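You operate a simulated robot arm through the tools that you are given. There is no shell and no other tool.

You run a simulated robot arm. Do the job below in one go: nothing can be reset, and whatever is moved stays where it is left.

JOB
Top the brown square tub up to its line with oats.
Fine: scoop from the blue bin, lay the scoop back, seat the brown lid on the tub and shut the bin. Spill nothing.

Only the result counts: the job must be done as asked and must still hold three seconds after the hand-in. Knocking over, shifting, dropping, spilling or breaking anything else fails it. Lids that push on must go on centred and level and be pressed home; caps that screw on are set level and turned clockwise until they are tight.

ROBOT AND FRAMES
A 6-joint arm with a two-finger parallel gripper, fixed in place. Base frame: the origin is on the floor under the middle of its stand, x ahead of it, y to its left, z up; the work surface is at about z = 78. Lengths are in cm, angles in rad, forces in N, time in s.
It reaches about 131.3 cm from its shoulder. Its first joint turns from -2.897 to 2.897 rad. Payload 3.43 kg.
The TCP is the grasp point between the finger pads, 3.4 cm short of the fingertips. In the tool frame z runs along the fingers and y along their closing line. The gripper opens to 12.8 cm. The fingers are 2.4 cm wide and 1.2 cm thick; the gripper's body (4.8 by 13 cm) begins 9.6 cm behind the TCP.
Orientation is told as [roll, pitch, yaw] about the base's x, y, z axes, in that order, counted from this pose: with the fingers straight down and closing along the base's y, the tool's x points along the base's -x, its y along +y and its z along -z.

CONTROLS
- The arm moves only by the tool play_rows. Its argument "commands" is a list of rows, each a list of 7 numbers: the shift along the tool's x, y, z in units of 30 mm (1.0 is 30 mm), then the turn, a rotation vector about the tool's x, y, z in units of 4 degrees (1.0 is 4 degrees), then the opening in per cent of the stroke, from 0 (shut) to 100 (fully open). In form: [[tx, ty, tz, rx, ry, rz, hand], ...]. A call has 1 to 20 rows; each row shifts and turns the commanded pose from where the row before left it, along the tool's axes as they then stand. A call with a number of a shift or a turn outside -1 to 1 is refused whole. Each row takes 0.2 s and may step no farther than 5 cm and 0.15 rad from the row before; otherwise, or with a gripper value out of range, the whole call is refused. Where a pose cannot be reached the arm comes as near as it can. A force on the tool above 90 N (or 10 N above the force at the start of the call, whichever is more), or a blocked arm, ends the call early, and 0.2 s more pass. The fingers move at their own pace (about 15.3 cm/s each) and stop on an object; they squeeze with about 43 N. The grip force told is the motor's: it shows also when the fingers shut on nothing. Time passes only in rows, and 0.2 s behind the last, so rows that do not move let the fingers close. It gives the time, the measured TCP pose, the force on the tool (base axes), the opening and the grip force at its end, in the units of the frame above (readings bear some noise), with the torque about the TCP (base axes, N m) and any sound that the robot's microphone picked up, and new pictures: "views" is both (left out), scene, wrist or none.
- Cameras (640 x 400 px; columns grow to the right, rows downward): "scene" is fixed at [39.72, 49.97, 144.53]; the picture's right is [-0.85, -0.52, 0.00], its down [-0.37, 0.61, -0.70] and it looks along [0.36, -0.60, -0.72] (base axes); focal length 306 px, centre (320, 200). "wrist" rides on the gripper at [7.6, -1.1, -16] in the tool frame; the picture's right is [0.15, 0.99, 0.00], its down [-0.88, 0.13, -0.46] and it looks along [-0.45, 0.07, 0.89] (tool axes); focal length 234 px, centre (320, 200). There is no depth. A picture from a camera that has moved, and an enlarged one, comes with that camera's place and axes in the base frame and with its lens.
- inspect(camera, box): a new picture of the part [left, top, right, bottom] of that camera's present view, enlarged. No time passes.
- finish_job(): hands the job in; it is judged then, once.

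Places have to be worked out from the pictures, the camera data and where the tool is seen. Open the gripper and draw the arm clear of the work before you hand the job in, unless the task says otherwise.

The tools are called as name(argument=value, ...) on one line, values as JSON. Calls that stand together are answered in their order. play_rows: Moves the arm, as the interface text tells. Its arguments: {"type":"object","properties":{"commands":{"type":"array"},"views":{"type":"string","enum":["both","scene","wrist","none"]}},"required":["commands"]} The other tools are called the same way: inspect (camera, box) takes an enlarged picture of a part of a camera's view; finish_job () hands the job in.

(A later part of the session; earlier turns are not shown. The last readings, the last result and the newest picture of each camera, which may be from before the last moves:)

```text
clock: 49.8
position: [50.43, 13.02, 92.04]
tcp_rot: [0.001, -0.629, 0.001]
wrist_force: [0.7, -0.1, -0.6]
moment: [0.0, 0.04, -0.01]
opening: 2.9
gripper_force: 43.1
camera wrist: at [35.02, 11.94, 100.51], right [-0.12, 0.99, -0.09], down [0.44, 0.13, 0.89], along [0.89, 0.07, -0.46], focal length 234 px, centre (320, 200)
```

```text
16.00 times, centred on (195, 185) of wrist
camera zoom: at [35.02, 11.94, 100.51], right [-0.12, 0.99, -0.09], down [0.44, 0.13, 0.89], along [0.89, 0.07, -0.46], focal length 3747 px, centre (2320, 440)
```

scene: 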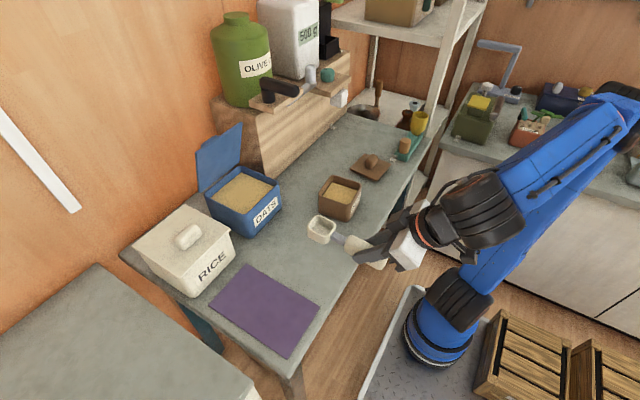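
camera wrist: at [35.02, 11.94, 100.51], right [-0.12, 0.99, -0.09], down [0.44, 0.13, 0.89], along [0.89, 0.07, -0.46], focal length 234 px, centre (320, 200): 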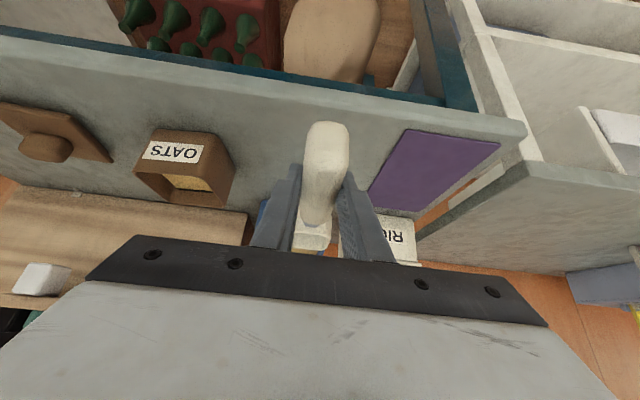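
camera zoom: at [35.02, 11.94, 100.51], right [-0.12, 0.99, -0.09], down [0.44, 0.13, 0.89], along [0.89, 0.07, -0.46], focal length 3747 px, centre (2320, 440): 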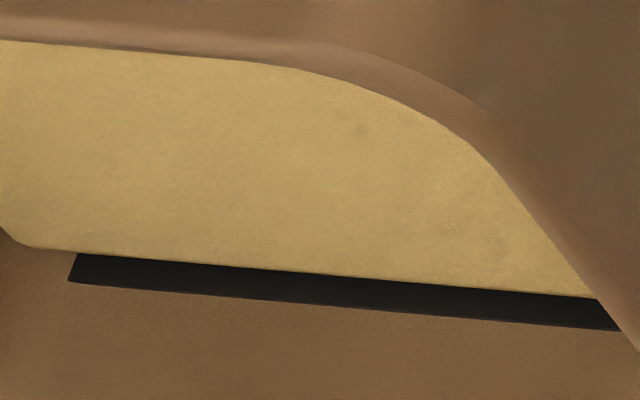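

The low view at 16x confirms it: the oats' edge covers the lower part of the line and lies level with it, so the tub is at its line. Now I carry the empty scoop back over the mat and stop about 2 cm above its rest height.

play_rows(commands=[[-0.49, 0, -0.674, 0, 0, 0, 10], [-0.49, 0, -0.674, 0, 0, 0, 10], [-0.395, 0.807, 0.287, 0, 0, 0, 10], [-0.395, 0.807, 0.287, 0, 0, 0, 10], [-0.395, 0.807, 0.287, 0, 0, 0, 10], [-0.395, 0.807, 0.287, 0, 0, 0, 10], [-0.395, 0.807, 0.287, 0, 0, 0, 10], [-0.395, 0.807, 0.287, 0, 0, 0, 10], [-0.395, 0.807, 0.287, 0, 0, 0, 10], [0, 0, 0, 0, 0, 0, 10], [0.49, 0, 0.674, 0, 0, 0, 10], [0.49, 0, 0.674, 0, 0, 0, 10], [0.49, 0, 0.674, 0, 0, 0, 10], [0.49, 0, 0.674, 0, 0, 0, 10], [0.4, 0, 0.55, 0, 0, 0, 10], [0, 0, 0, 0, 0, 0, 10]])

inspect(camera="scene", box=[205, 250, 325, 350])

```text
clock: 53.2
position: [60.56, 29.93, 84.94]
tcp_rot: [0.0, -0.628, 0.0]
wrist_force: [-0.4, 0.1, -0.1]
moment: [-0.01, 0.02, -0.01]
opening: 2.92
gripper_force: 43.2
camera wrist: at [45.16, 28.9, 93.42], right [-0.12, 0.99, -0.09], down [0.44, 0.13, 0.89], along [0.89, 0.07, -0.46], focal length 234 px, centre (320, 200)
```

scene: 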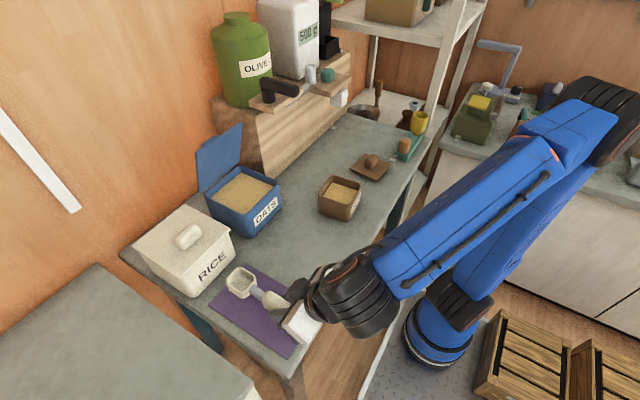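
wrist: 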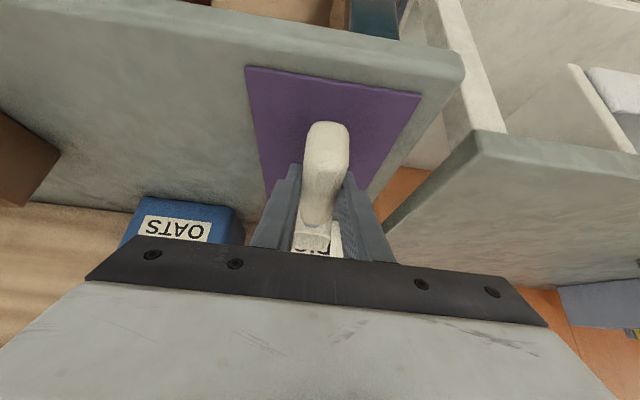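

```text
4.00 times, centred on (265, 300) of scene
camera zoom: at [39.72, 49.97, 144.53], right [-0.85, -0.52, 0.0], down [-0.37, 0.61, -0.7], along [0.36, -0.6, -0.72], focal length 1222 px, centre (540, -200)
```

zoom: 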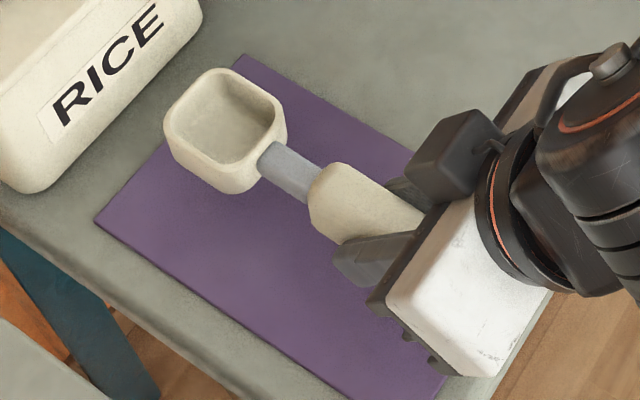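

The scoop is level and empty over its spot. I lower the last 2.5 cm gently.

play_rows(commands=[[0.155, 0.01, 0.245, 0, 0, 0, 10], [0.155, 0, 0.245, 0, 0, 0, 10], [0.06, 0, 0.085, 0, 0, 0, 10], [0.06, 0, 0.085, 0, 0, 0, 10], [0, 0, 0, 0, 0, 0, 10]], views="scene")

inspect(camera="scene", box=[205, 250, 325, 350])

```text
clock: 54.4
position: [60.75, 30.03, 82.75]
tcp_rot: [-0.001, -0.629, 0.0]
wrist_force: [0.3, 0.6, -0.3]
moment: [0.03, 0.03, -0.01]
opening: 2.91
gripper_force: 43.2
```

scene: 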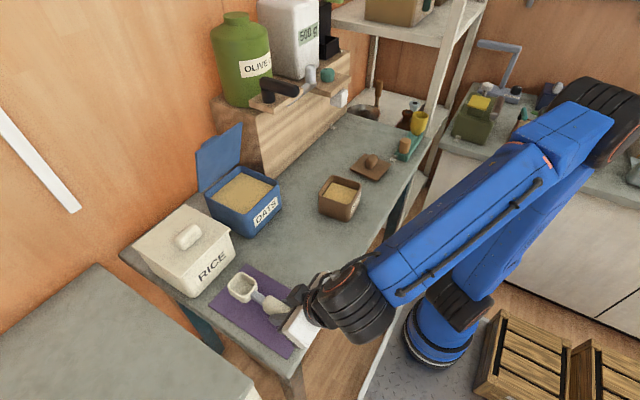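

```text
4.00 times, centred on (265, 300) of scene
camera zoom: at [39.72, 49.97, 144.53], right [-0.85, -0.52, 0.0], down [-0.37, 0.61, -0.7], along [0.36, -0.6, -0.72], focal length 1222 px, centre (540, -200)
```

zoom: 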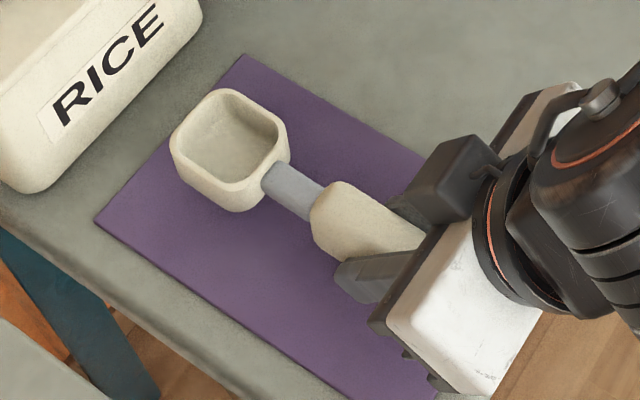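

Still about 3 mm above the recorded rest height, with no contact force. I lower that last bit, then open the fingers.

play_rows(commands=[[0.059, 0, 0.081, 0, 0, 0, 10], [0.016, 0, 0.022, 0, 0, 0, 10], [0, 0, 0, 0, 0, 0, 10]], views="none")

```text
clock: 55.2
position: [60.87, 30.01, 82.45]
tcp_rot: [0.003, -0.632, -0.002]
wrist_force: [8.5, 2.0, 39.5]
moment: [0.03, 1.29, -0.07]
opening: 2.96
gripper_force: 43.3
```

Firm contact at z=82.45 (40 N): the scoop is on the mat. I ease off a millimetre and open gently.

play_rows(commands=[[-0.016, 0, -0.022, 0, 0, 0, 10], [0, 0, 0, 0, 0, 0, 10]], views="none")

```text
clock: 55.8
position: [60.78, 30.04, 82.42]
tcp_rot: [0.001, -0.629, 0.001]
wrist_force: [9.7, 4.7, 36.2]
moment: [0.12, 1.1, -0.15]
opening: 2.93
gripper_force: 42.6
```

play_rows(commands=[[-0.02, 0, -0.027, 0, 0, 0, 10], [0, 0, 0, 0, 0, 0, 10]], views="none")

```text
clock: 56.4
position: [60.75, 29.88, 82.36]
tcp_rot: [0.0, -0.627, -0.001]
wrist_force: [6.2, 4.9, 16.5]
moment: [0.21, 0.49, -0.19]
opening: 2.93
gripper_force: 42.4
```

play_rows(commands=[[-0.014, 0, -0.019, 0, 0, 0, 10], [0, 0, 0, 0, 0, 0, 10], [0, 0, 0, 0, 0, 0, 25], [0, 0, 0, 0, 0, 0, 30], [0, 0, 0, 0, 0, 0, 50], [0, 0, 0, 0, 0, 0, 60]])

inspect(camera="scene", box=[205, 250, 325, 350])

```text
clock: 57.8
position: [60.78, 30.09, 82.59]
tcp_rot: [0.001, -0.629, -0.002]
wrist_force: [0.5, -0.4, 0.7]
moment: [0.0, 0.0, 0.0]
opening: 7.71
gripper_force: 0.1
camera wrist: at [45.35, 28.9, 91.05], right [-0.12, 0.99, -0.09], down [0.44, 0.13, 0.89], along [0.89, 0.07, -0.46], focal length 234 px, centre (320, 200)
```

scene: 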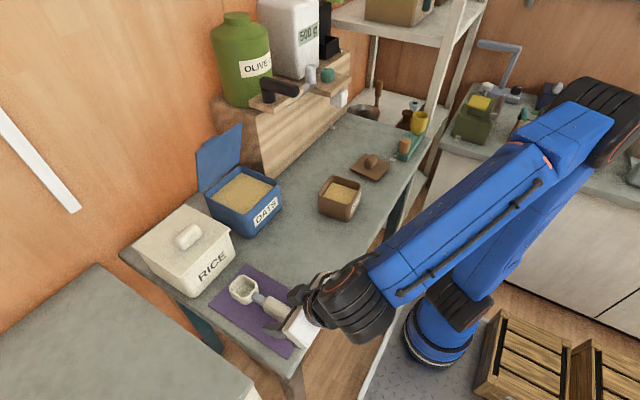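
wrist: 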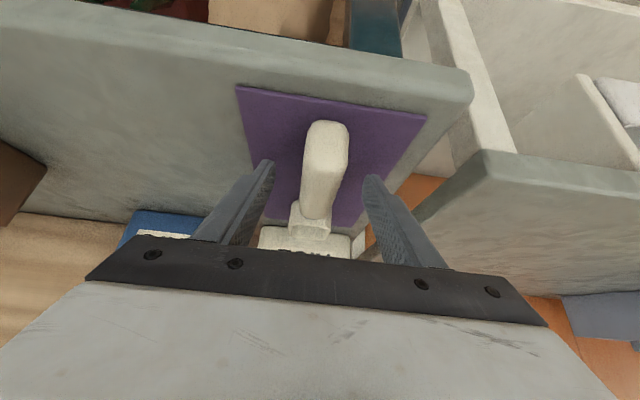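

```text
4.00 times, centred on (265, 300) of scene
camera zoom: at [39.72, 49.97, 144.53], right [-0.85, -0.52, 0.0], down [-0.37, 0.61, -0.7], along [0.36, -0.6, -0.72], focal length 1222 px, centre (540, -200)
```

zoom: 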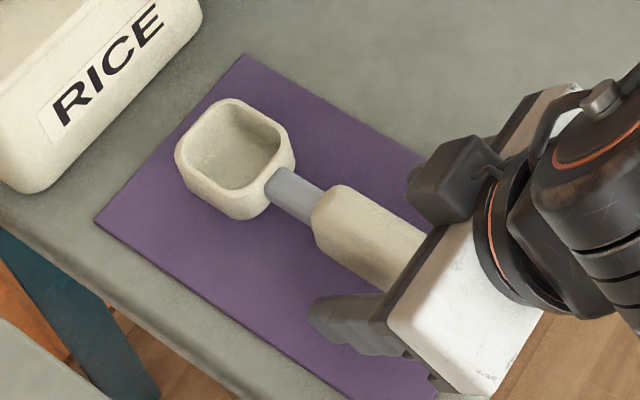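

The scoop rests on the mat and the fingers are clear. I back out along the tool axis, then turn the tool vertical while moving over toward the lid.

play_rows(commands=[[0, 0, -0.5, 0, 0, 0, 60], [0, 0, -0.9, 0, 0, 0, 60], [0, 0, -0.95, 0, 0, 0, 60], [0, 0, -0.95, 0, 0, 0, 60], [0, 0, -0.95, 0, 0, 0, 60], [0, 0, -0.95, 0, 0, 0, 60], [0, -0.5, -0.5, 0, 1, 0, 60], [0, -0.9, 0, 0, 1, 0, 60], [0, -0.95, 0, 0, 1, 0, 60], [0, -0.95, 0, 0, 1, 0, 60], [0, -0.95, 0, 0, 1, 0, 60], [0, -0.95, 0, 0, 1, 0, 60], [0, -0.95, 0, 0, 1, 0, 60], [0, -0.95, 0, 0, 1, 0, 60], [0, -0.95, 0, 0, 1, 0, 60], [0, 0, 0, 0, 0, 0, 60]])

inspect(camera="scene", box=[205, 250, 325, 350])

```text
clock: 61.2
position: [50.74, 5.93, 96.28]
tcp_rot: [-0.001, 0.001, -0.001]
wrist_force: [-0.8, 0.2, 1.1]
moment: [0.0, 0.02, 0.01]
opening: 7.67
gripper_force: 0.1
camera wrist: at [43.27, 4.7, 112.32], right [-0.15, 0.99, 0.0], down [0.88, 0.13, 0.46], along [0.45, 0.07, -0.89], focal length 234 px, centre (320, 200)
```

scene: 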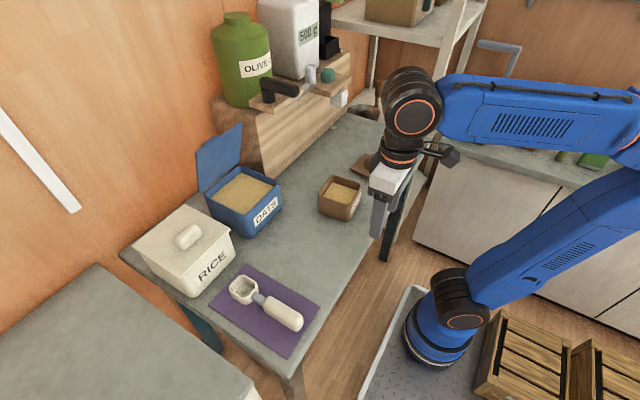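
wrist: 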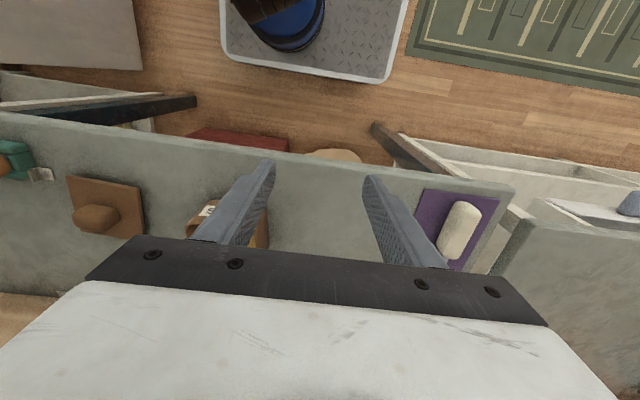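

```text
4.00 times, centred on (265, 300) of scene
camera zoom: at [39.72, 49.97, 144.53], right [-0.85, -0.52, 0.0], down [-0.37, 0.61, -0.7], along [0.36, -0.6, -0.72], focal length 1222 px, centre (540, -200)
```

zoom: 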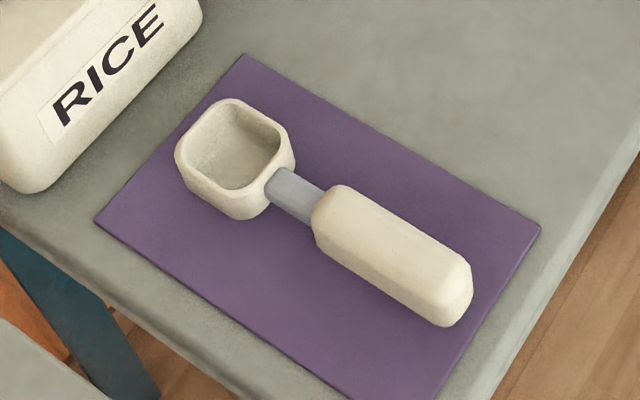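

The scoop lies back where it was. I now move over the lid to look straight down on its knob.

play_rows(commands=[[-0.3, -0.892, -0.3, 0, 0, 0, 60], [-0.3, -0.892, -0.3, 0, 0, 0, 60], [-0.45, -0.892, -0.3, 0, 0, 0, 60], [-0.45, -0.892, -0.3, 0, 0, 0, 60], [-0.45, -0.892, -0.2, 0, 0, 0, 60], [-0.45, -0.892, -0.2, 0, 0, 0, 60], [-0.45, -0.892, 0, 0, 0, 0, 60], [-0.45, -0.892, 0, 0, 0, 0, 60], [-0.45, -0.892, 0, 0, 0, 0, 60], [-0.45, -0.892, 0, 0, 0, 0, 60], [-0.45, -0.892, 0, 0, 0, 0, 60], [-0.45, -0.892, 0, 0, 0, 0, 60], [0, 0, 0, 0, 0, 0, 60]])

inspect(camera="wrist", box=[240, 80, 400, 200])

inspect(camera="scene", box=[310, 130, 420, 220])

```text
clock: 64.0
position: [66.12, -26.51, 101.3]
tcp_rot: [-0.001, 0.0, 0.001]
wrist_force: [0.5, 0.5, 0.6]
moment: [0.0, 0.01, -0.02]
opening: 7.67
gripper_force: 0.2
camera wrist: at [58.65, -27.53, 117.17], right [-0.15, 0.99, 0.0], down [0.88, 0.13, 0.46], along [0.45, 0.07, -0.89], focal length 234 px, centre (320, 200)
```

scene: 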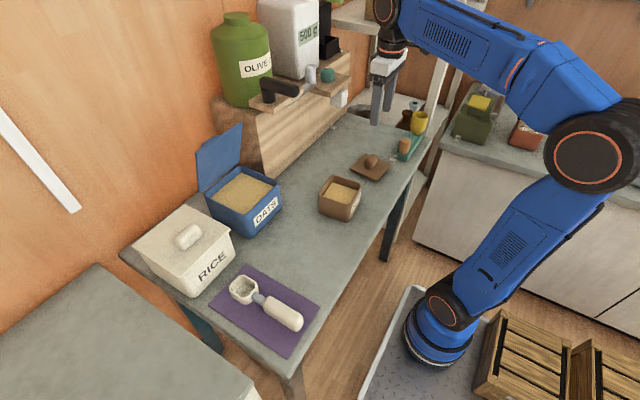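
wrist: 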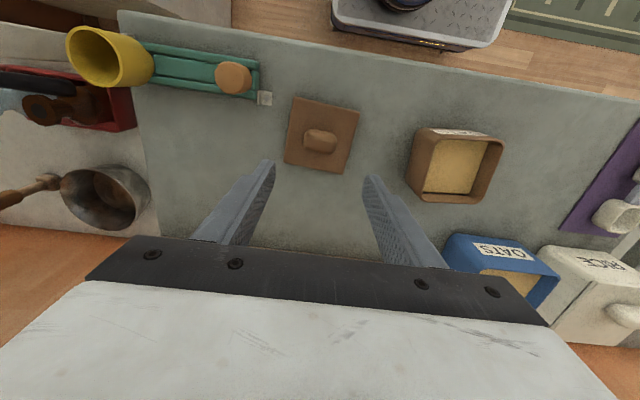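

```text
3.33 times, centred on (320, 140) of wrist
camera zoom: at [58.65, -27.53, 117.17], right [-0.15, 0.99, 0.0], down [0.88, 0.13, 0.46], along [0.45, 0.07, -0.89], focal length 781 px, centre (320, 400)
```

zoom: 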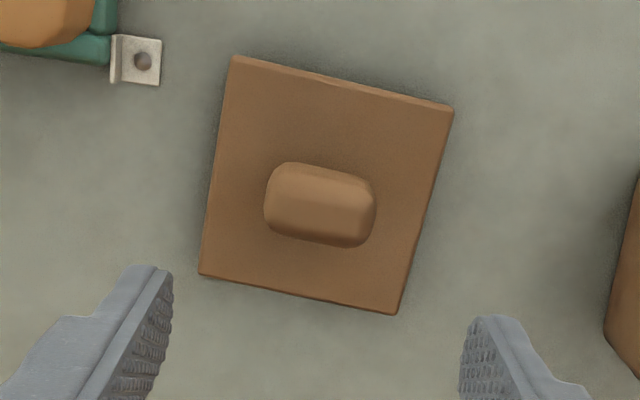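

```text
4.44 times, centred on (365, 175) of scene
camera zoom: at [39.72, 49.97, 144.53], right [-0.85, -0.52, 0.0], down [-0.37, 0.61, -0.7], along [0.36, -0.6, -0.72], focal length 1358 px, centre (120, 311)
```

zoom: 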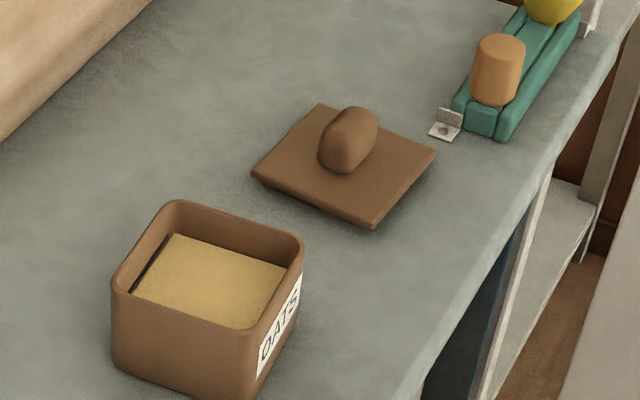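

The lid's centre and knob are at about (66.8, -26.3), turned about -0.06 rad, with the knob long along y and the plate top near z 79.7. I align the gripper and descend to just above grasp height.

play_rows(commands=[[-0.227, 0.07, 0, 0, 0, 0.89, 60], [0, 0, 0.95, 0, 0, 0, 60], [0, 0, 0.95, 0, 0, 0, 60], [0, 0, 0.95, 0, 0, 0, 60], [0, 0, 0.95, 0, 0, 0, 60], [0, 0, 0.8, 0, 0, 0, 60], [0, 0, 0, 0, 0, 0, 60]])

inspect(camera="wrist", box=[220, 120, 420, 250])

inspect(camera="scene", box=[330, 120, 420, 200])

```text
clock: 65.6
position: [66.71, -26.07, 87.39]
tcp_rot: [-0.001, 0.001, -0.061]
wrist_force: [-0.5, -0.6, 0.4]
moment: [0.0, 0.0, -0.01]
opening: 7.68
gripper_force: 0.2
camera wrist: at [59.16, -26.69, 103.37], right [-0.08, 1.0, 0.0], down [0.89, 0.08, 0.46], along [0.45, 0.04, -0.89], focal length 234 px, centre (320, 200)
```

scene: 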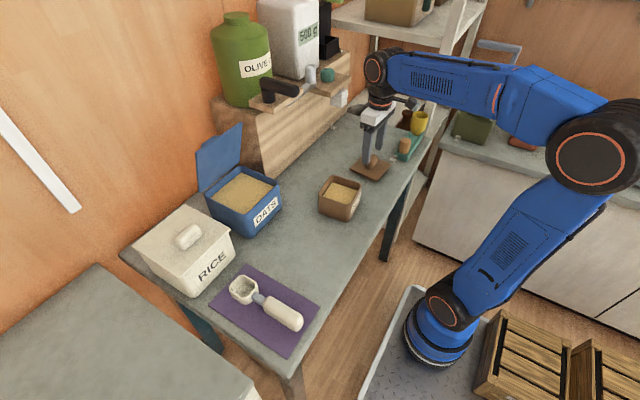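
wrist: 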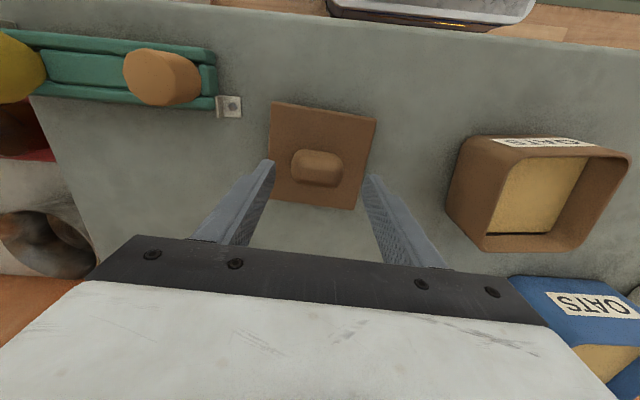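

```text
3.08 times, centred on (320, 185) of wrist
camera zoom: at [59.16, -26.69, 103.37], right [-0.08, 1.0, 0.0], down [0.89, 0.08, 0.46], along [0.45, 0.04, -0.89], focal length 720 px, centre (320, 246)
```

zoom: 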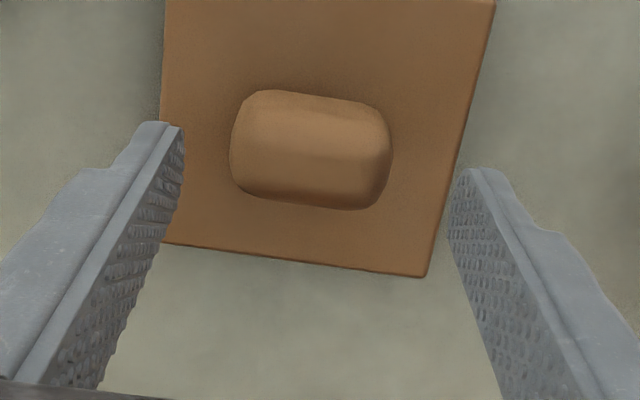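

```text
5.00 times, centred on (375, 160) of scene
camera zoom: at [39.72, 49.97, 144.53], right [-0.85, -0.52, 0.0], down [-0.37, 0.61, -0.7], along [0.36, -0.6, -0.72], focal length 1527 px, centre (45, 400)
```

zoom: 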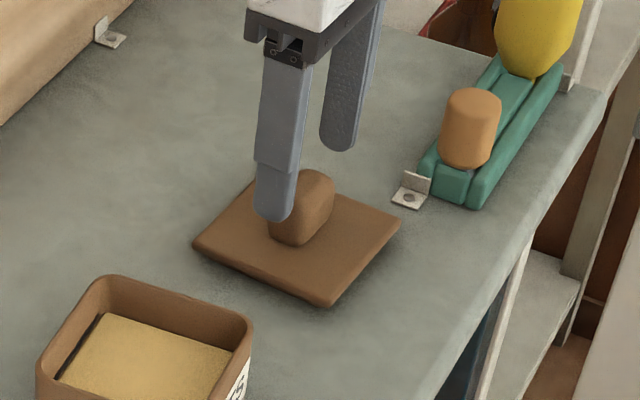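

The knob is centred between the fingers to within 2 mm. I descend to z≈83.8, so the tips stay just above the plate, and close.

play_rows(commands=[[-0.033, -0.05, 0.6, 0, 0, 0, 60], [0, 0, 0.5, 0, 0, 0, 60], [0, 0, 0.1, 0, 0, 0, 60], [0, 0, 0, 0, 0, 0, 60], [0, 0, 0, 0, 0, 0, 30], [0, 0, 0, 0, 0, 0, 20], [0, 0, 0, 0, 0, 0, 15]])

inspect(camera="wrist", box=[220, 120, 420, 250])

inspect(camera="scene", box=[330, 120, 420, 200])

```text
clock: 67.2
position: [66.79, -26.15, 83.87]
tcp_rot: [-0.001, 0.001, -0.063]
wrist_force: [0.8, 0.1, 0.6]
moment: [0.0, -0.04, 0.0]
opening: 4.89
gripper_force: 42.9
camera wrist: at [59.27, -26.84, 99.77], right [-0.08, 1.0, 0.0], down [0.89, 0.08, 0.46], along [0.45, 0.04, -0.89], focal length 234 px, centre (320, 200)
```

scene: 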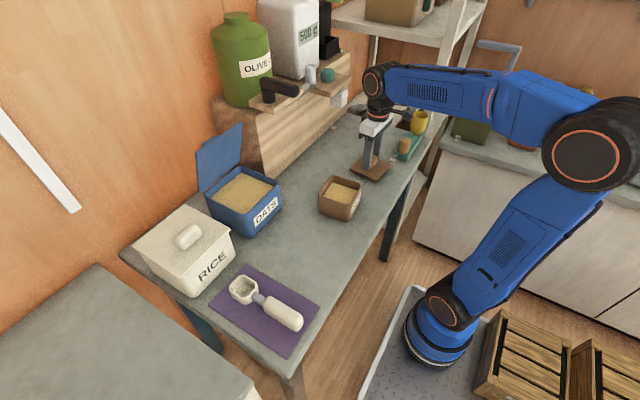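
wrist: 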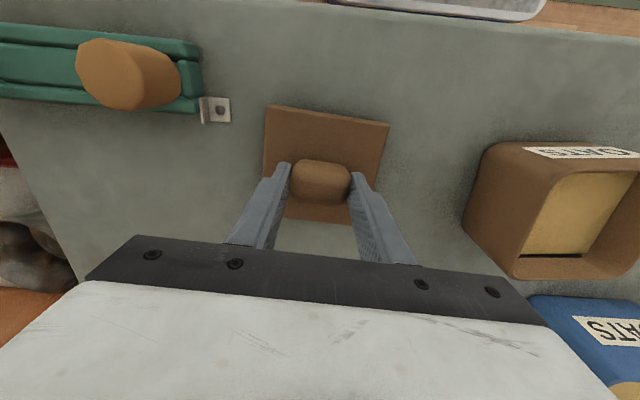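

```text
3.08 times, centred on (320, 185) of wrist
camera zoom: at [59.27, -26.84, 99.77], right [-0.08, 1.0, 0.0], down [0.89, 0.08, 0.46], along [0.45, 0.04, -0.89], focal length 720 px, centre (320, 246)
```

zoom: 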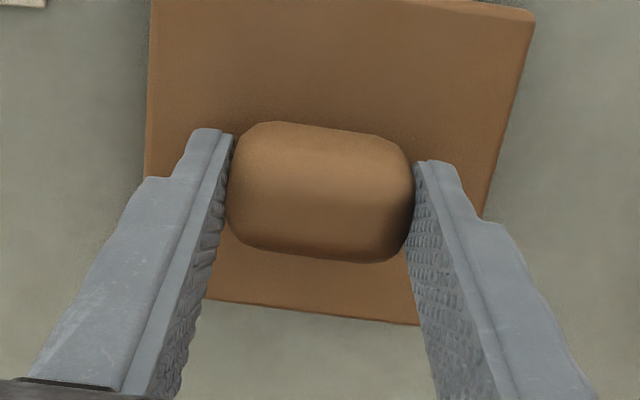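

```text
5.00 times, centred on (375, 160) of scene
camera zoom: at [39.72, 49.97, 144.53], right [-0.85, -0.52, 0.0], down [-0.37, 0.61, -0.7], along [0.36, -0.6, -0.72], focal length 1527 px, centre (45, 400)
```

zoom: 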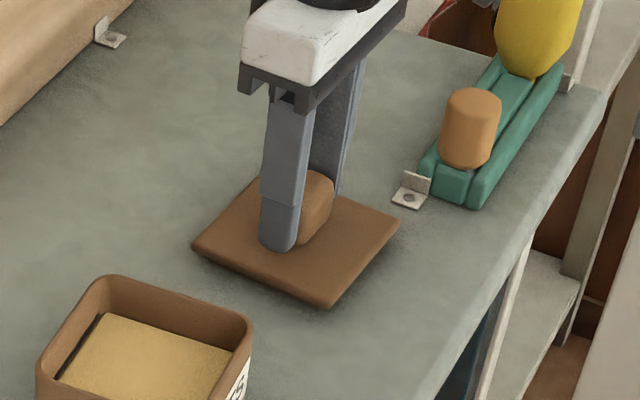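

The knob is gripped (4.9 cm across) with the lid square in the fingers. I lift straight up and check that the lid hangs level.

play_rows(commands=[[0, 0, -0.15, 0, 0, 0, 15], [0, 0, -0.5, 0, 0, 0, 15], [0, 0, -0.8, 0, 0, 0, 15], [0, 0, -0.9, 0, 0, 0, 15], [0, 0, -0.9, 0, 0, 0, 15], [0, 0, -0.9, 0, 0, 0, 15], [0, 0, -0.6, 0, 0, 0, 15], [0, 0, 0, 0, 0, 0, 15]])

inspect(camera="wrist", box=[380, 100, 560, 240])

inspect(camera="scene", box=[310, 100, 420, 220])

```text
clock: 69.0
position: [66.75, -26.13, 98.14]
tcp_rot: [0.001, 0.001, -0.062]
wrist_force: [-0.2, 0.0, -0.4]
moment: [0.01, -0.02, -0.01]
opening: 4.9
gripper_force: 43.1
camera wrist: at [59.26, -26.88, 114.11], right [-0.08, 1.0, 0.0], down [0.89, 0.08, 0.46], along [0.45, 0.04, -0.89], focal length 234 px, centre (320, 200)
```

scene: 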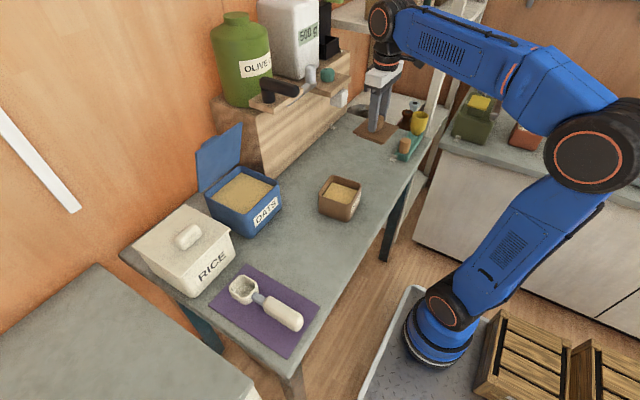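
wrist: 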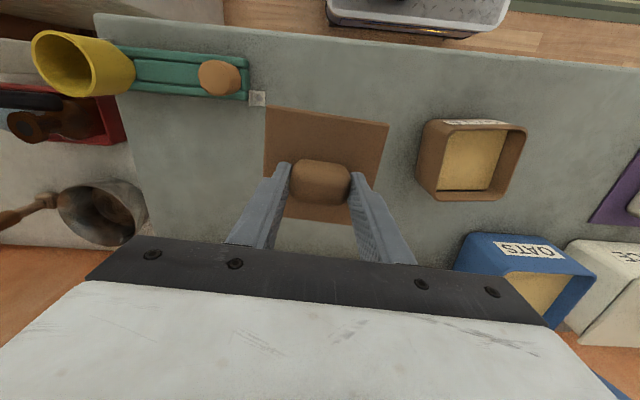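

```text
2.86 times, centred on (470, 170) of wrist
camera zoom: at [59.26, -26.88, 114.11], right [-0.08, 1.0, 0.0], down [0.89, 0.08, 0.46], along [0.45, 0.04, -0.89], focal length 669 px, centre (-109, 286)
```

zoom: 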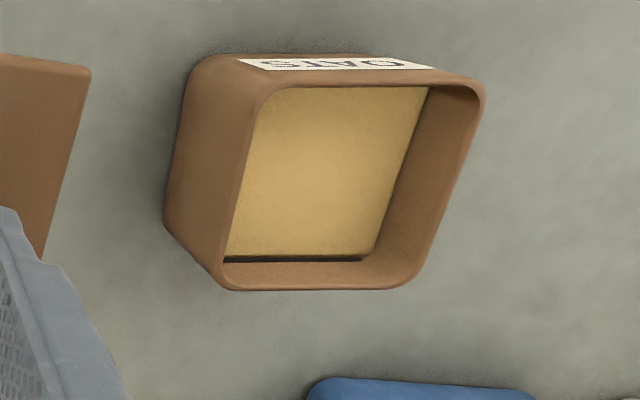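

```text
3.33 times, centred on (365, 160) of scene
camera zoom: at [39.72, 49.97, 144.53], right [-0.85, -0.52, 0.0], down [-0.37, 0.61, -0.7], along [0.36, -0.6, -0.72], focal length 1018 px, centre (170, 333)
```

zoom: 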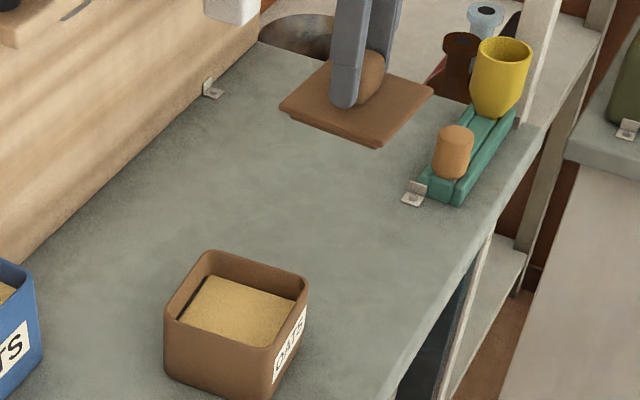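

The lid hangs level. I measure the tub rim precisely for centring, with a closer wrist zoom.

inspect(camera="wrist", box=[410, 110, 535, 210])

inspect(camera="scene", box=[310, 165, 375, 225])

inspect(camera="scene", box=[340, 110, 410, 150])

inspect(camera="wrist", box=[250, 90, 400, 240])

```text
4.00 times, centred on (472, 160) of wrist
camera zoom: at [59.26, -26.88, 114.11], right [-0.08, 1.0, 0.0], down [0.89, 0.08, 0.46], along [0.45, 0.04, -0.89], focal length 937 px, centre (-290, 360)
```

zoom: 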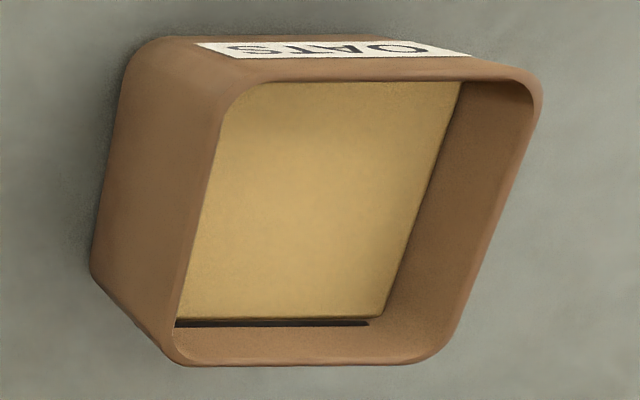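

```text
6.67 times, centred on (342, 195) of scene
camera zoom: at [39.72, 49.97, 144.53], right [-0.85, -0.52, 0.0], down [-0.37, 0.61, -0.7], along [0.36, -0.6, -0.72], focal length 2036 px, centre (170, 233)
```

zoom: 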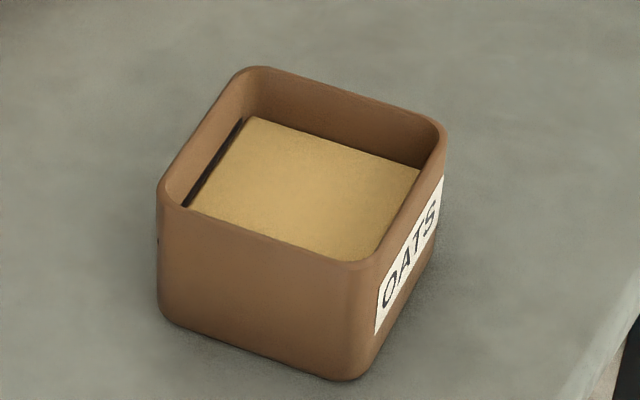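

```text
9.14 times, centred on (375, 130) of scene
camera zoom: at [39.72, 49.97, 144.53], right [-0.85, -0.52, 0.0], down [-0.37, 0.61, -0.7], along [0.36, -0.6, -0.72], focal length 2793 px, centre (-183, 840)
```

zoom: 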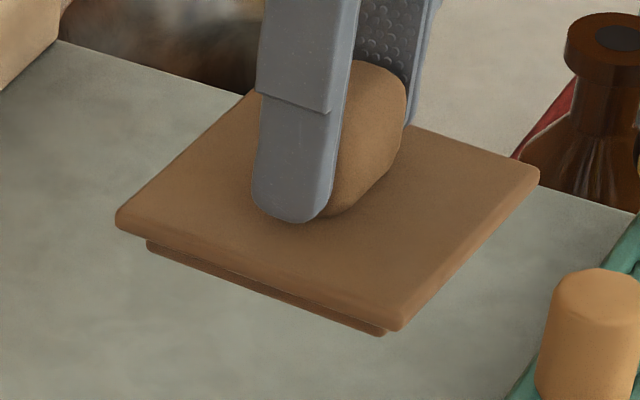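

```text
2.67 times, centred on (325, 165) of wrist
camera zoom: at [59.26, -26.88, 114.11], right [-0.08, 1.0, 0.0], down [0.89, 0.08, 0.46], along [0.45, 0.04, -0.89], focal length 624 px, centre (307, 293)
```

zoom: 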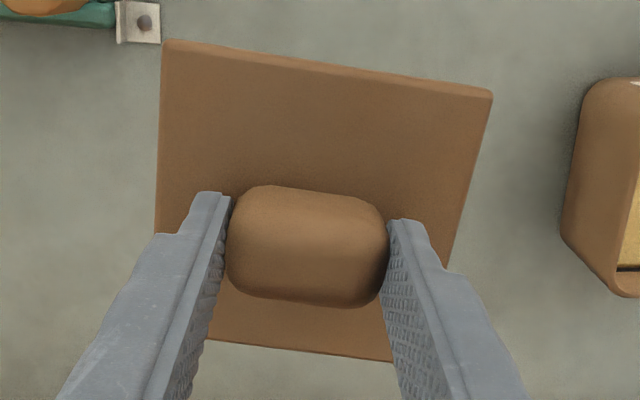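

The lid's plug is a square step about 0.9 cm inside the plate edge, so I need the tub centre to about 2 mm. I move the lid beyond the tub at height, already turned to the tub's yaw (+0.085), so the wrist camera sees the whole rim.

play_rows(commands=[[-0.2, 0.5, -0.4, 0, 0, -0.2625, 15], [-0.344, 0.85, -0.35, 0, 0, -0.2625, 15], [-0.344, 0.85, -0.3, 0, 0, -0.2625, 15], [-0.344, 0.85, -0.3, 0, 0, -0.2625, 15], [-0.344, 0.85, -0.3, 0, 0, -0.2625, 15], [-0.344, 0.85, -0.3, 0, 0, -0.2625, 15], [-0.344, 0.85, -0.3, 0, 0, -0.2625, 15], [-0.344, 0.85, -0.1, 0, 0, -0.2625, 15], [-0.14, 0.35, 0, 0, 0, 0, 15], [0, 0, 0, 0, 0, 0, 15]])

inspect(camera="wrist", box=[260, 20, 380, 140])

inspect(camera="wrist", box=[240, 80, 400, 240])

```text
clock: 71.2
position: [74.73, -5.71, 105.02]
tcp_rot: [-0.001, -0.001, 0.084]
wrist_force: [0.0, 0.5, 0.1]
moment: [-0.02, 0.01, -0.03]
opening: 4.87
gripper_force: 42.9
camera wrist: at [67.48, -7.45, 121.1], right [-0.23, 0.97, 0.0], down [0.87, 0.2, 0.46], along [0.44, 0.1, -0.89], focal length 234 px, centre (320, 200)
```

scene: 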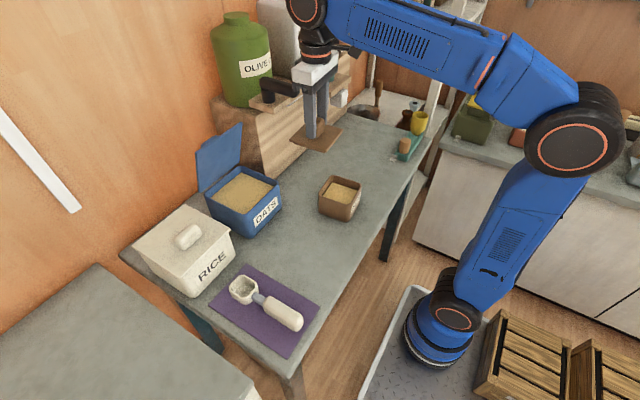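
wrist: 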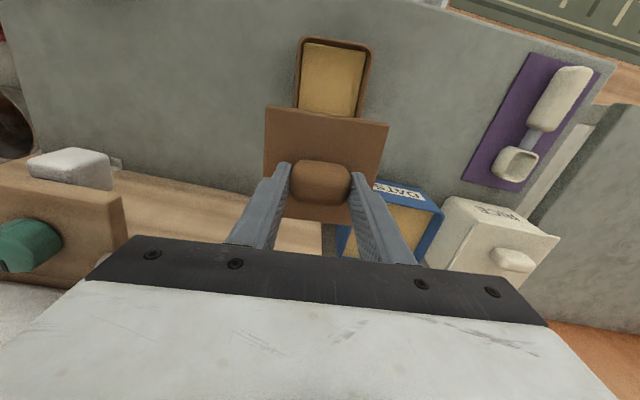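

```text
3.33 times, centred on (320, 80) of wrist
camera zoom: at [67.48, -7.45, 121.1], right [-0.23, 0.97, 0.0], down [0.87, 0.2, 0.46], along [0.44, 0.1, -0.89], focal length 781 px, centre (320, 600)
```

zoom: 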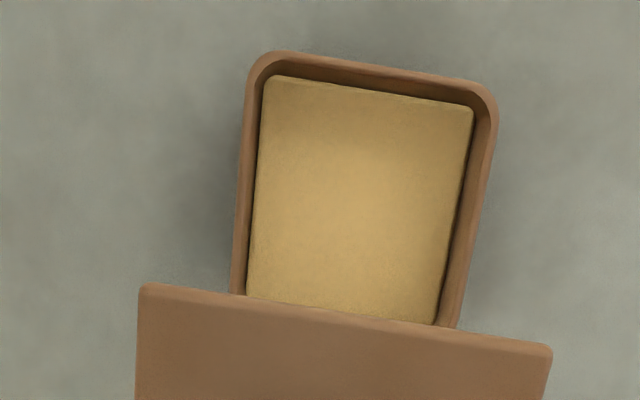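

```text
2.50 times, centred on (320, 160) of wrist
camera zoom: at [67.48, -7.45, 121.1], right [-0.23, 0.97, 0.0], down [0.87, 0.2, 0.46], along [0.44, 0.1, -0.89], focal length 585 px, centre (320, 300)
```

zoom: 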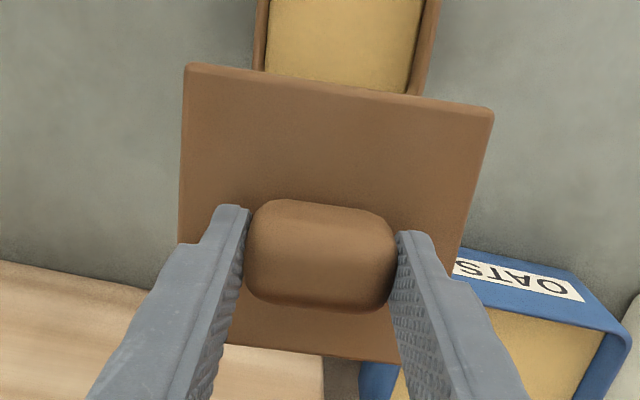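

The wrist view gives the tub centre ≈ (67.45, -5.87) and yaw ≈ 0.095, with the lid centred on the TCP to about 1 mm. I move over the tub and come down to about 1.5 cm above the rim to check the alignment.

play_rows(commands=[[0.819, 0.051, 0, 0, 0, -0.15, 15], [0.819, 0.051, 0, 0, 0, 0, 15], [0.819, 0.051, 0, 0, 0, 0, 15], [0, 0, 0.8, 0, 0, 0, 15], [0, 0, 0.8, 0, 0, 0, 15], [0, 0, 0.8, 0, 0, 0, 15], [0, 0, 0.8, 0, 0, 0, 15], [0, 0, 0.7, 0, 0, 0, 15], [0, 0, 0, 0, 0, 0, 15]])

inspect(camera="scene", box=[305, 150, 380, 225])

inspect(camera="wrist", box=[240, 80, 400, 240])

```text
clock: 73.2
position: [67.5, -5.95, 93.36]
tcp_rot: [-0.001, -0.001, 0.093]
wrist_force: [0.9, 0.1, -1.1]
moment: [-0.02, 0.0, -0.02]
opening: 4.86
gripper_force: 42.8
camera wrist: at [60.15, -7.8, 109.35], right [-0.24, 0.97, 0.0], down [0.86, 0.21, 0.46], along [0.44, 0.11, -0.89], focal length 234 px, centre (320, 200)
```

scene: 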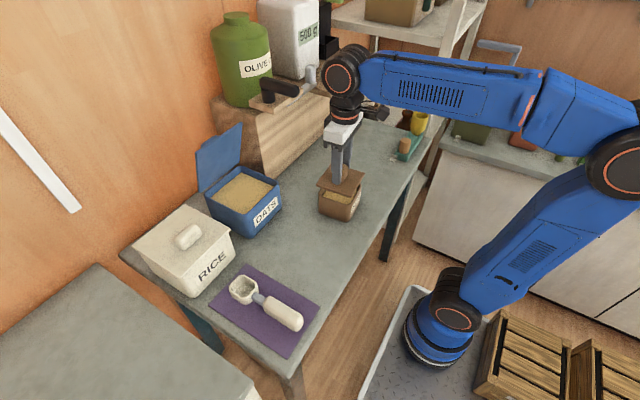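
wrist: 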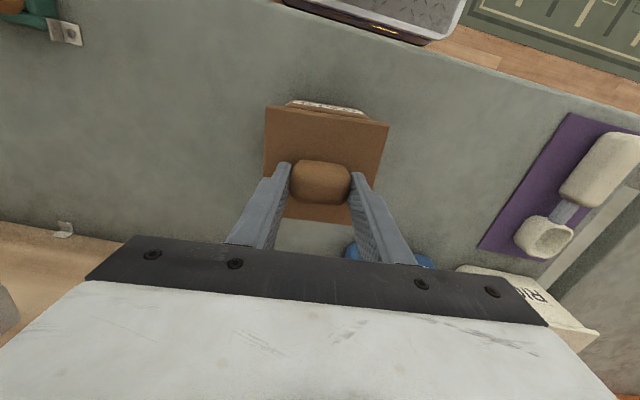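

```text
5.33 times, centred on (342, 188) of scene
camera zoom: at [39.72, 49.97, 144.53], right [-0.85, -0.52, 0.0], down [-0.37, 0.61, -0.7], along [0.36, -0.6, -0.72], focal length 1629 px, centre (200, 267)
```

zoom: 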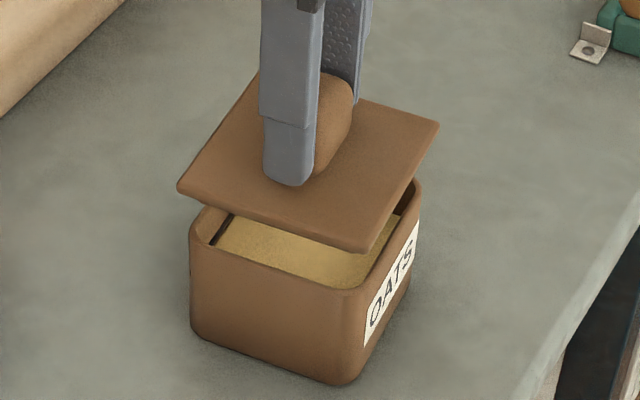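

```text
2.50 times, centred on (320, 160) of wrist
camera zoom: at [60.15, -7.8, 109.35], right [-0.24, 0.97, 0.0], down [0.86, 0.21, 0.46], along [0.44, 0.11, -0.89], focal length 585 px, centre (320, 300)
```

zoom: 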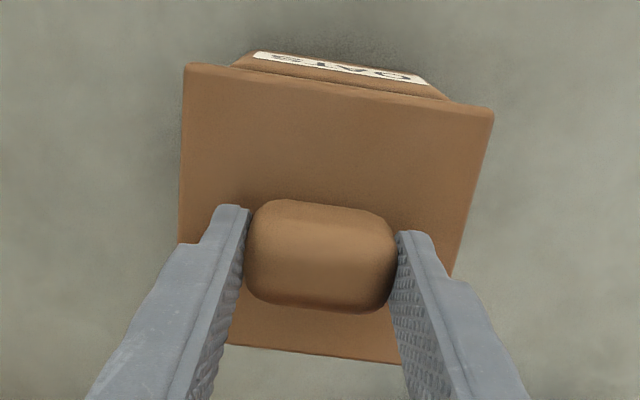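

Comparing the lid and tub corners in the scene view, the lid sits about 2 mm too far toward -y and is otherwise well aligned. I nudge it, lower until the plug is just at the rim, and watch the force.

play_rows(commands=[[0.01, 0.068, 0.2, 0, 0, 0, 15], [0, 0, 0.25, 0, 0, 0, 15], [0, 0, 0.13, 0, 0, 0, 15], [0, 0, 0, 0, 0, 0, 15]])

inspect(camera="scene", box=[312, 160, 372, 220])

```text
clock: 74.2
position: [67.34, -5.81, 91.71]
tcp_rot: [-0.001, -0.001, 0.094]
wrist_force: [0.0, 0.5, -1.1]
moment: [0.0, -0.03, 0.0]
opening: 4.86
gripper_force: 42.8
camera wrist: at [60.06, -7.64, 107.62], right [-0.24, 0.97, 0.0], down [0.86, 0.21, 0.46], along [0.44, 0.11, -0.89], focal length 234 px, centre (320, 200)
```

scene: 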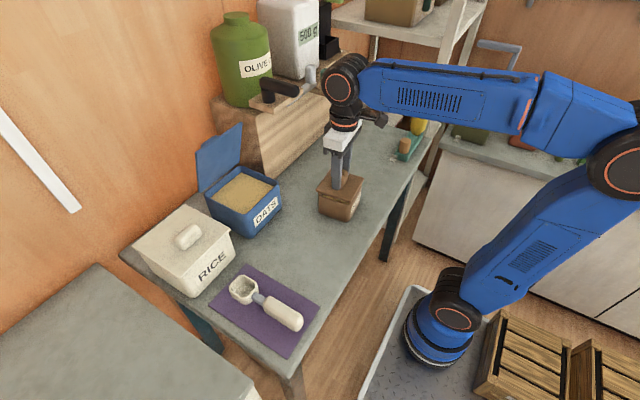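
wrist: 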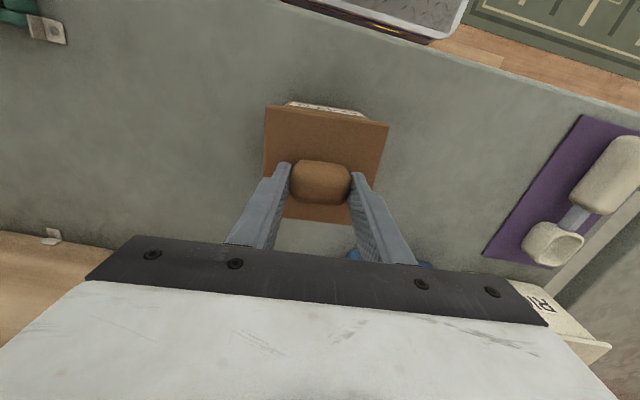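

```text
6.67 times, centred on (342, 190) of scene
camera zoom: at [39.72, 49.97, 144.53], right [-0.85, -0.52, 0.0], down [-0.37, 0.61, -0.7], along [0.36, -0.6, -0.72], focal length 2036 px, centre (173, 267)
```

zoom: 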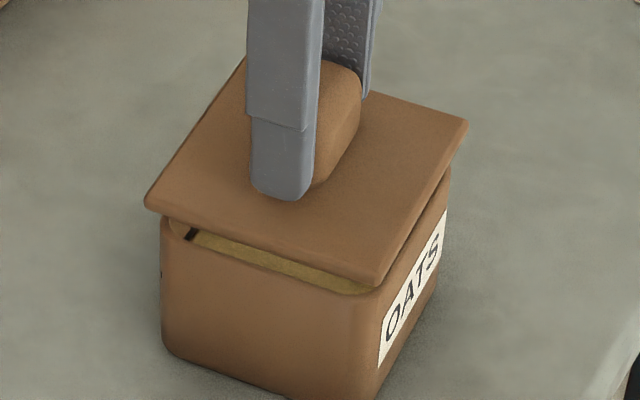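

The plug is right at the rim and the plate is concentric with the tub to about 1–2 mm. I lower in millimetre steps with force feedback.

play_rows(commands=[[0, 0, 0.04, 0, 0, 0, 15], [0, 0, 0.04, 0, 0, 0, 15], [0, 0, 0.04, 0, 0, 0, 15], [0, 0, 0, 0, 0, 0, 15]], views="none")

```text
clock: 75.2
position: [67.43, -5.86, 91.23]
tcp_rot: [-0.003, 0.0, 0.094]
wrist_force: [0.3, -0.1, -1.1]
moment: [0.01, -0.01, 0.0]
opening: 4.88
gripper_force: 43.0
```

play_rows(commands=[[0, 0, 0.04, 0, 0, 0, 15], [0, 0, 0.04, 0, 0, 0, 15], [0, 0, 0, 0, 0, 0, 15]], views="none")

```text
clock: 76.0
position: [67.33, -5.71, 91.11]
tcp_rot: [0.0, 0.0, 0.094]
wrist_force: [0.3, -0.9, -0.3]
moment: [-0.02, 0.04, 0.0]
opening: 4.87
gripper_force: 42.4
```

play_rows(commands=[[0, 0, 0.04, 0, 0, 0, 15], [0, 0, 0.04, 0, 0, 0, 15], [0, 0, 0, 0, 0, 0, 15]], views="scene")

inspect(camera="scene", box=[312, 160, 372, 220])

```text
clock: 76.8
position: [67.36, -5.78, 90.75]
tcp_rot: [0.0, 0.001, 0.094]
wrist_force: [0.4, -0.2, -0.9]
moment: [0.05, -0.03, -0.02]
opening: 4.89
gripper_force: 42.8
```

scene: 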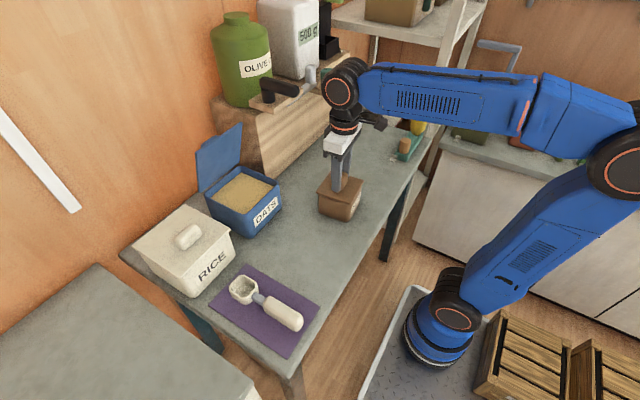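

```text
6.67 times, centred on (342, 190) of scene
camera zoom: at [39.72, 49.97, 144.53], right [-0.85, -0.52, 0.0], down [-0.37, 0.61, -0.7], along [0.36, -0.6, -0.72], focal length 2036 px, centre (173, 267)
```

zoom: 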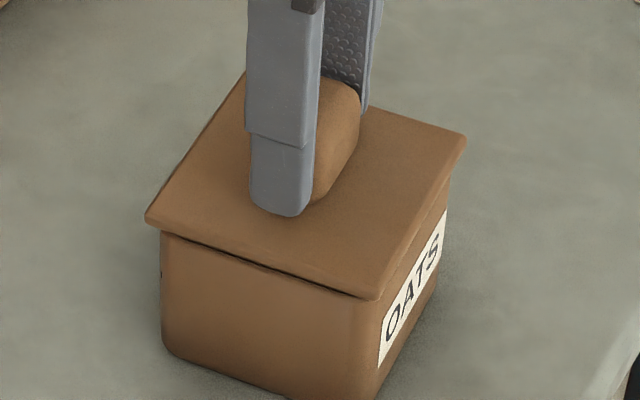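

No resistance, and the plate is almost on the rim, so the plug has entered cleanly. I keep lowering in small steps until contact.

play_rows(commands=[[0, 0, 0.04, 0, 0, 0, 15], [0, 0, 0.04, 0, 0, 0, 15], [0, 0, 0, 0, 0, 0, 15]], views="none")

```text
clock: 77.6
position: [67.44, -5.83, 90.56]
tcp_rot: [0.0, 0.001, 0.093]
wrist_force: [-0.3, 0.1, -1.3]
moment: [0.03, 0.03, 0.03]
opening: 4.89
gripper_force: 43.5
```

play_rows(commands=[[0, 0, 0.04, 0, 0, 0, 15], [0, 0, 0.04, 0, 0, 0, 15], [0, 0, 0, 0, 0, 0, 15]], views="none")

```text
clock: 78.4
position: [67.25, -5.8, 90.25]
tcp_rot: [0.0, -0.001, 0.094]
wrist_force: [0.5, -0.5, -1.1]
moment: [-0.01, 0.01, 0.02]
opening: 4.89
gripper_force: 42.8
```

play_rows(commands=[[0, 0, 0.04, 0, 0, 0, 15], [0, 0, 0.03, 0, 0, 0, 15], [0, 0, 0, 0, 0, 0, 15]], views="scene")

inspect(camera="scene", box=[312, 160, 372, 220])

```text
clock: 79.2
position: [67.42, -5.79, 90.31]
tcp_rot: [-0.001, -0.002, 0.094]
wrist_force: [1.9, -0.1, 28.3]
moment: [-0.08, 0.66, 0.03]
opening: 4.85
gripper_force: 42.9
```

scene: 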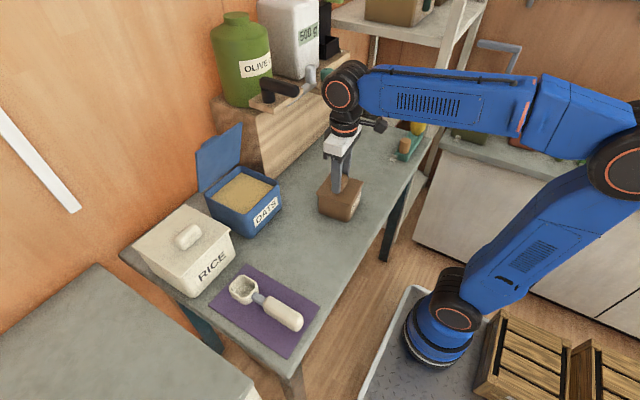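

```text
6.67 times, centred on (342, 190) of scene
camera zoom: at [39.72, 49.97, 144.53], right [-0.85, -0.52, 0.0], down [-0.37, 0.61, -0.7], along [0.36, -0.6, -0.72], focal length 2036 px, centre (173, 267)
```

zoom: 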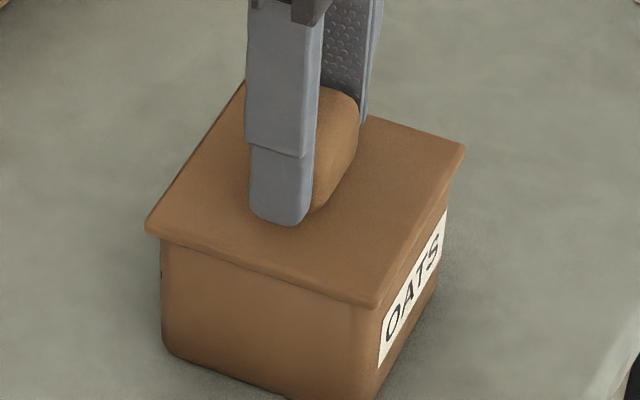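

Contact at z≈90.3 with 28 N, and the plate sits flush on the rim on the visible sides. I press it home further.

play_rows(commands=[[0, 0, 0.03, 0, 0, 0, 15], [0, 0, 0.02, 0, 0, 0, 15], [0, 0, 0, 0, 0, 0, 15]], views="none")

```text
clock: 80.0
position: [67.46, -5.85, 90.08]
tcp_rot: [-0.001, -0.002, 0.095]
wrist_force: [3.6, 1.7, 34.1]
moment: [0.09, -0.23, -0.01]
opening: 4.88
gripper_force: 42.6
```

play_rows(commands=[[0, 0, 0.03, 0, 0, 0, 15], [0, 0, 0.03, 0, 0, 0, 15], [0, 0, 0, 0, 0, 0, 15]], views="none")

```text
clock: 80.8
position: [67.29, -5.7, 89.87]
tcp_rot: [0.0, 0.001, 0.094]
wrist_force: [1.9, -2.2, 33.8]
moment: [-0.06, -0.05, -0.04]
opening: 4.88
gripper_force: 43.0
```

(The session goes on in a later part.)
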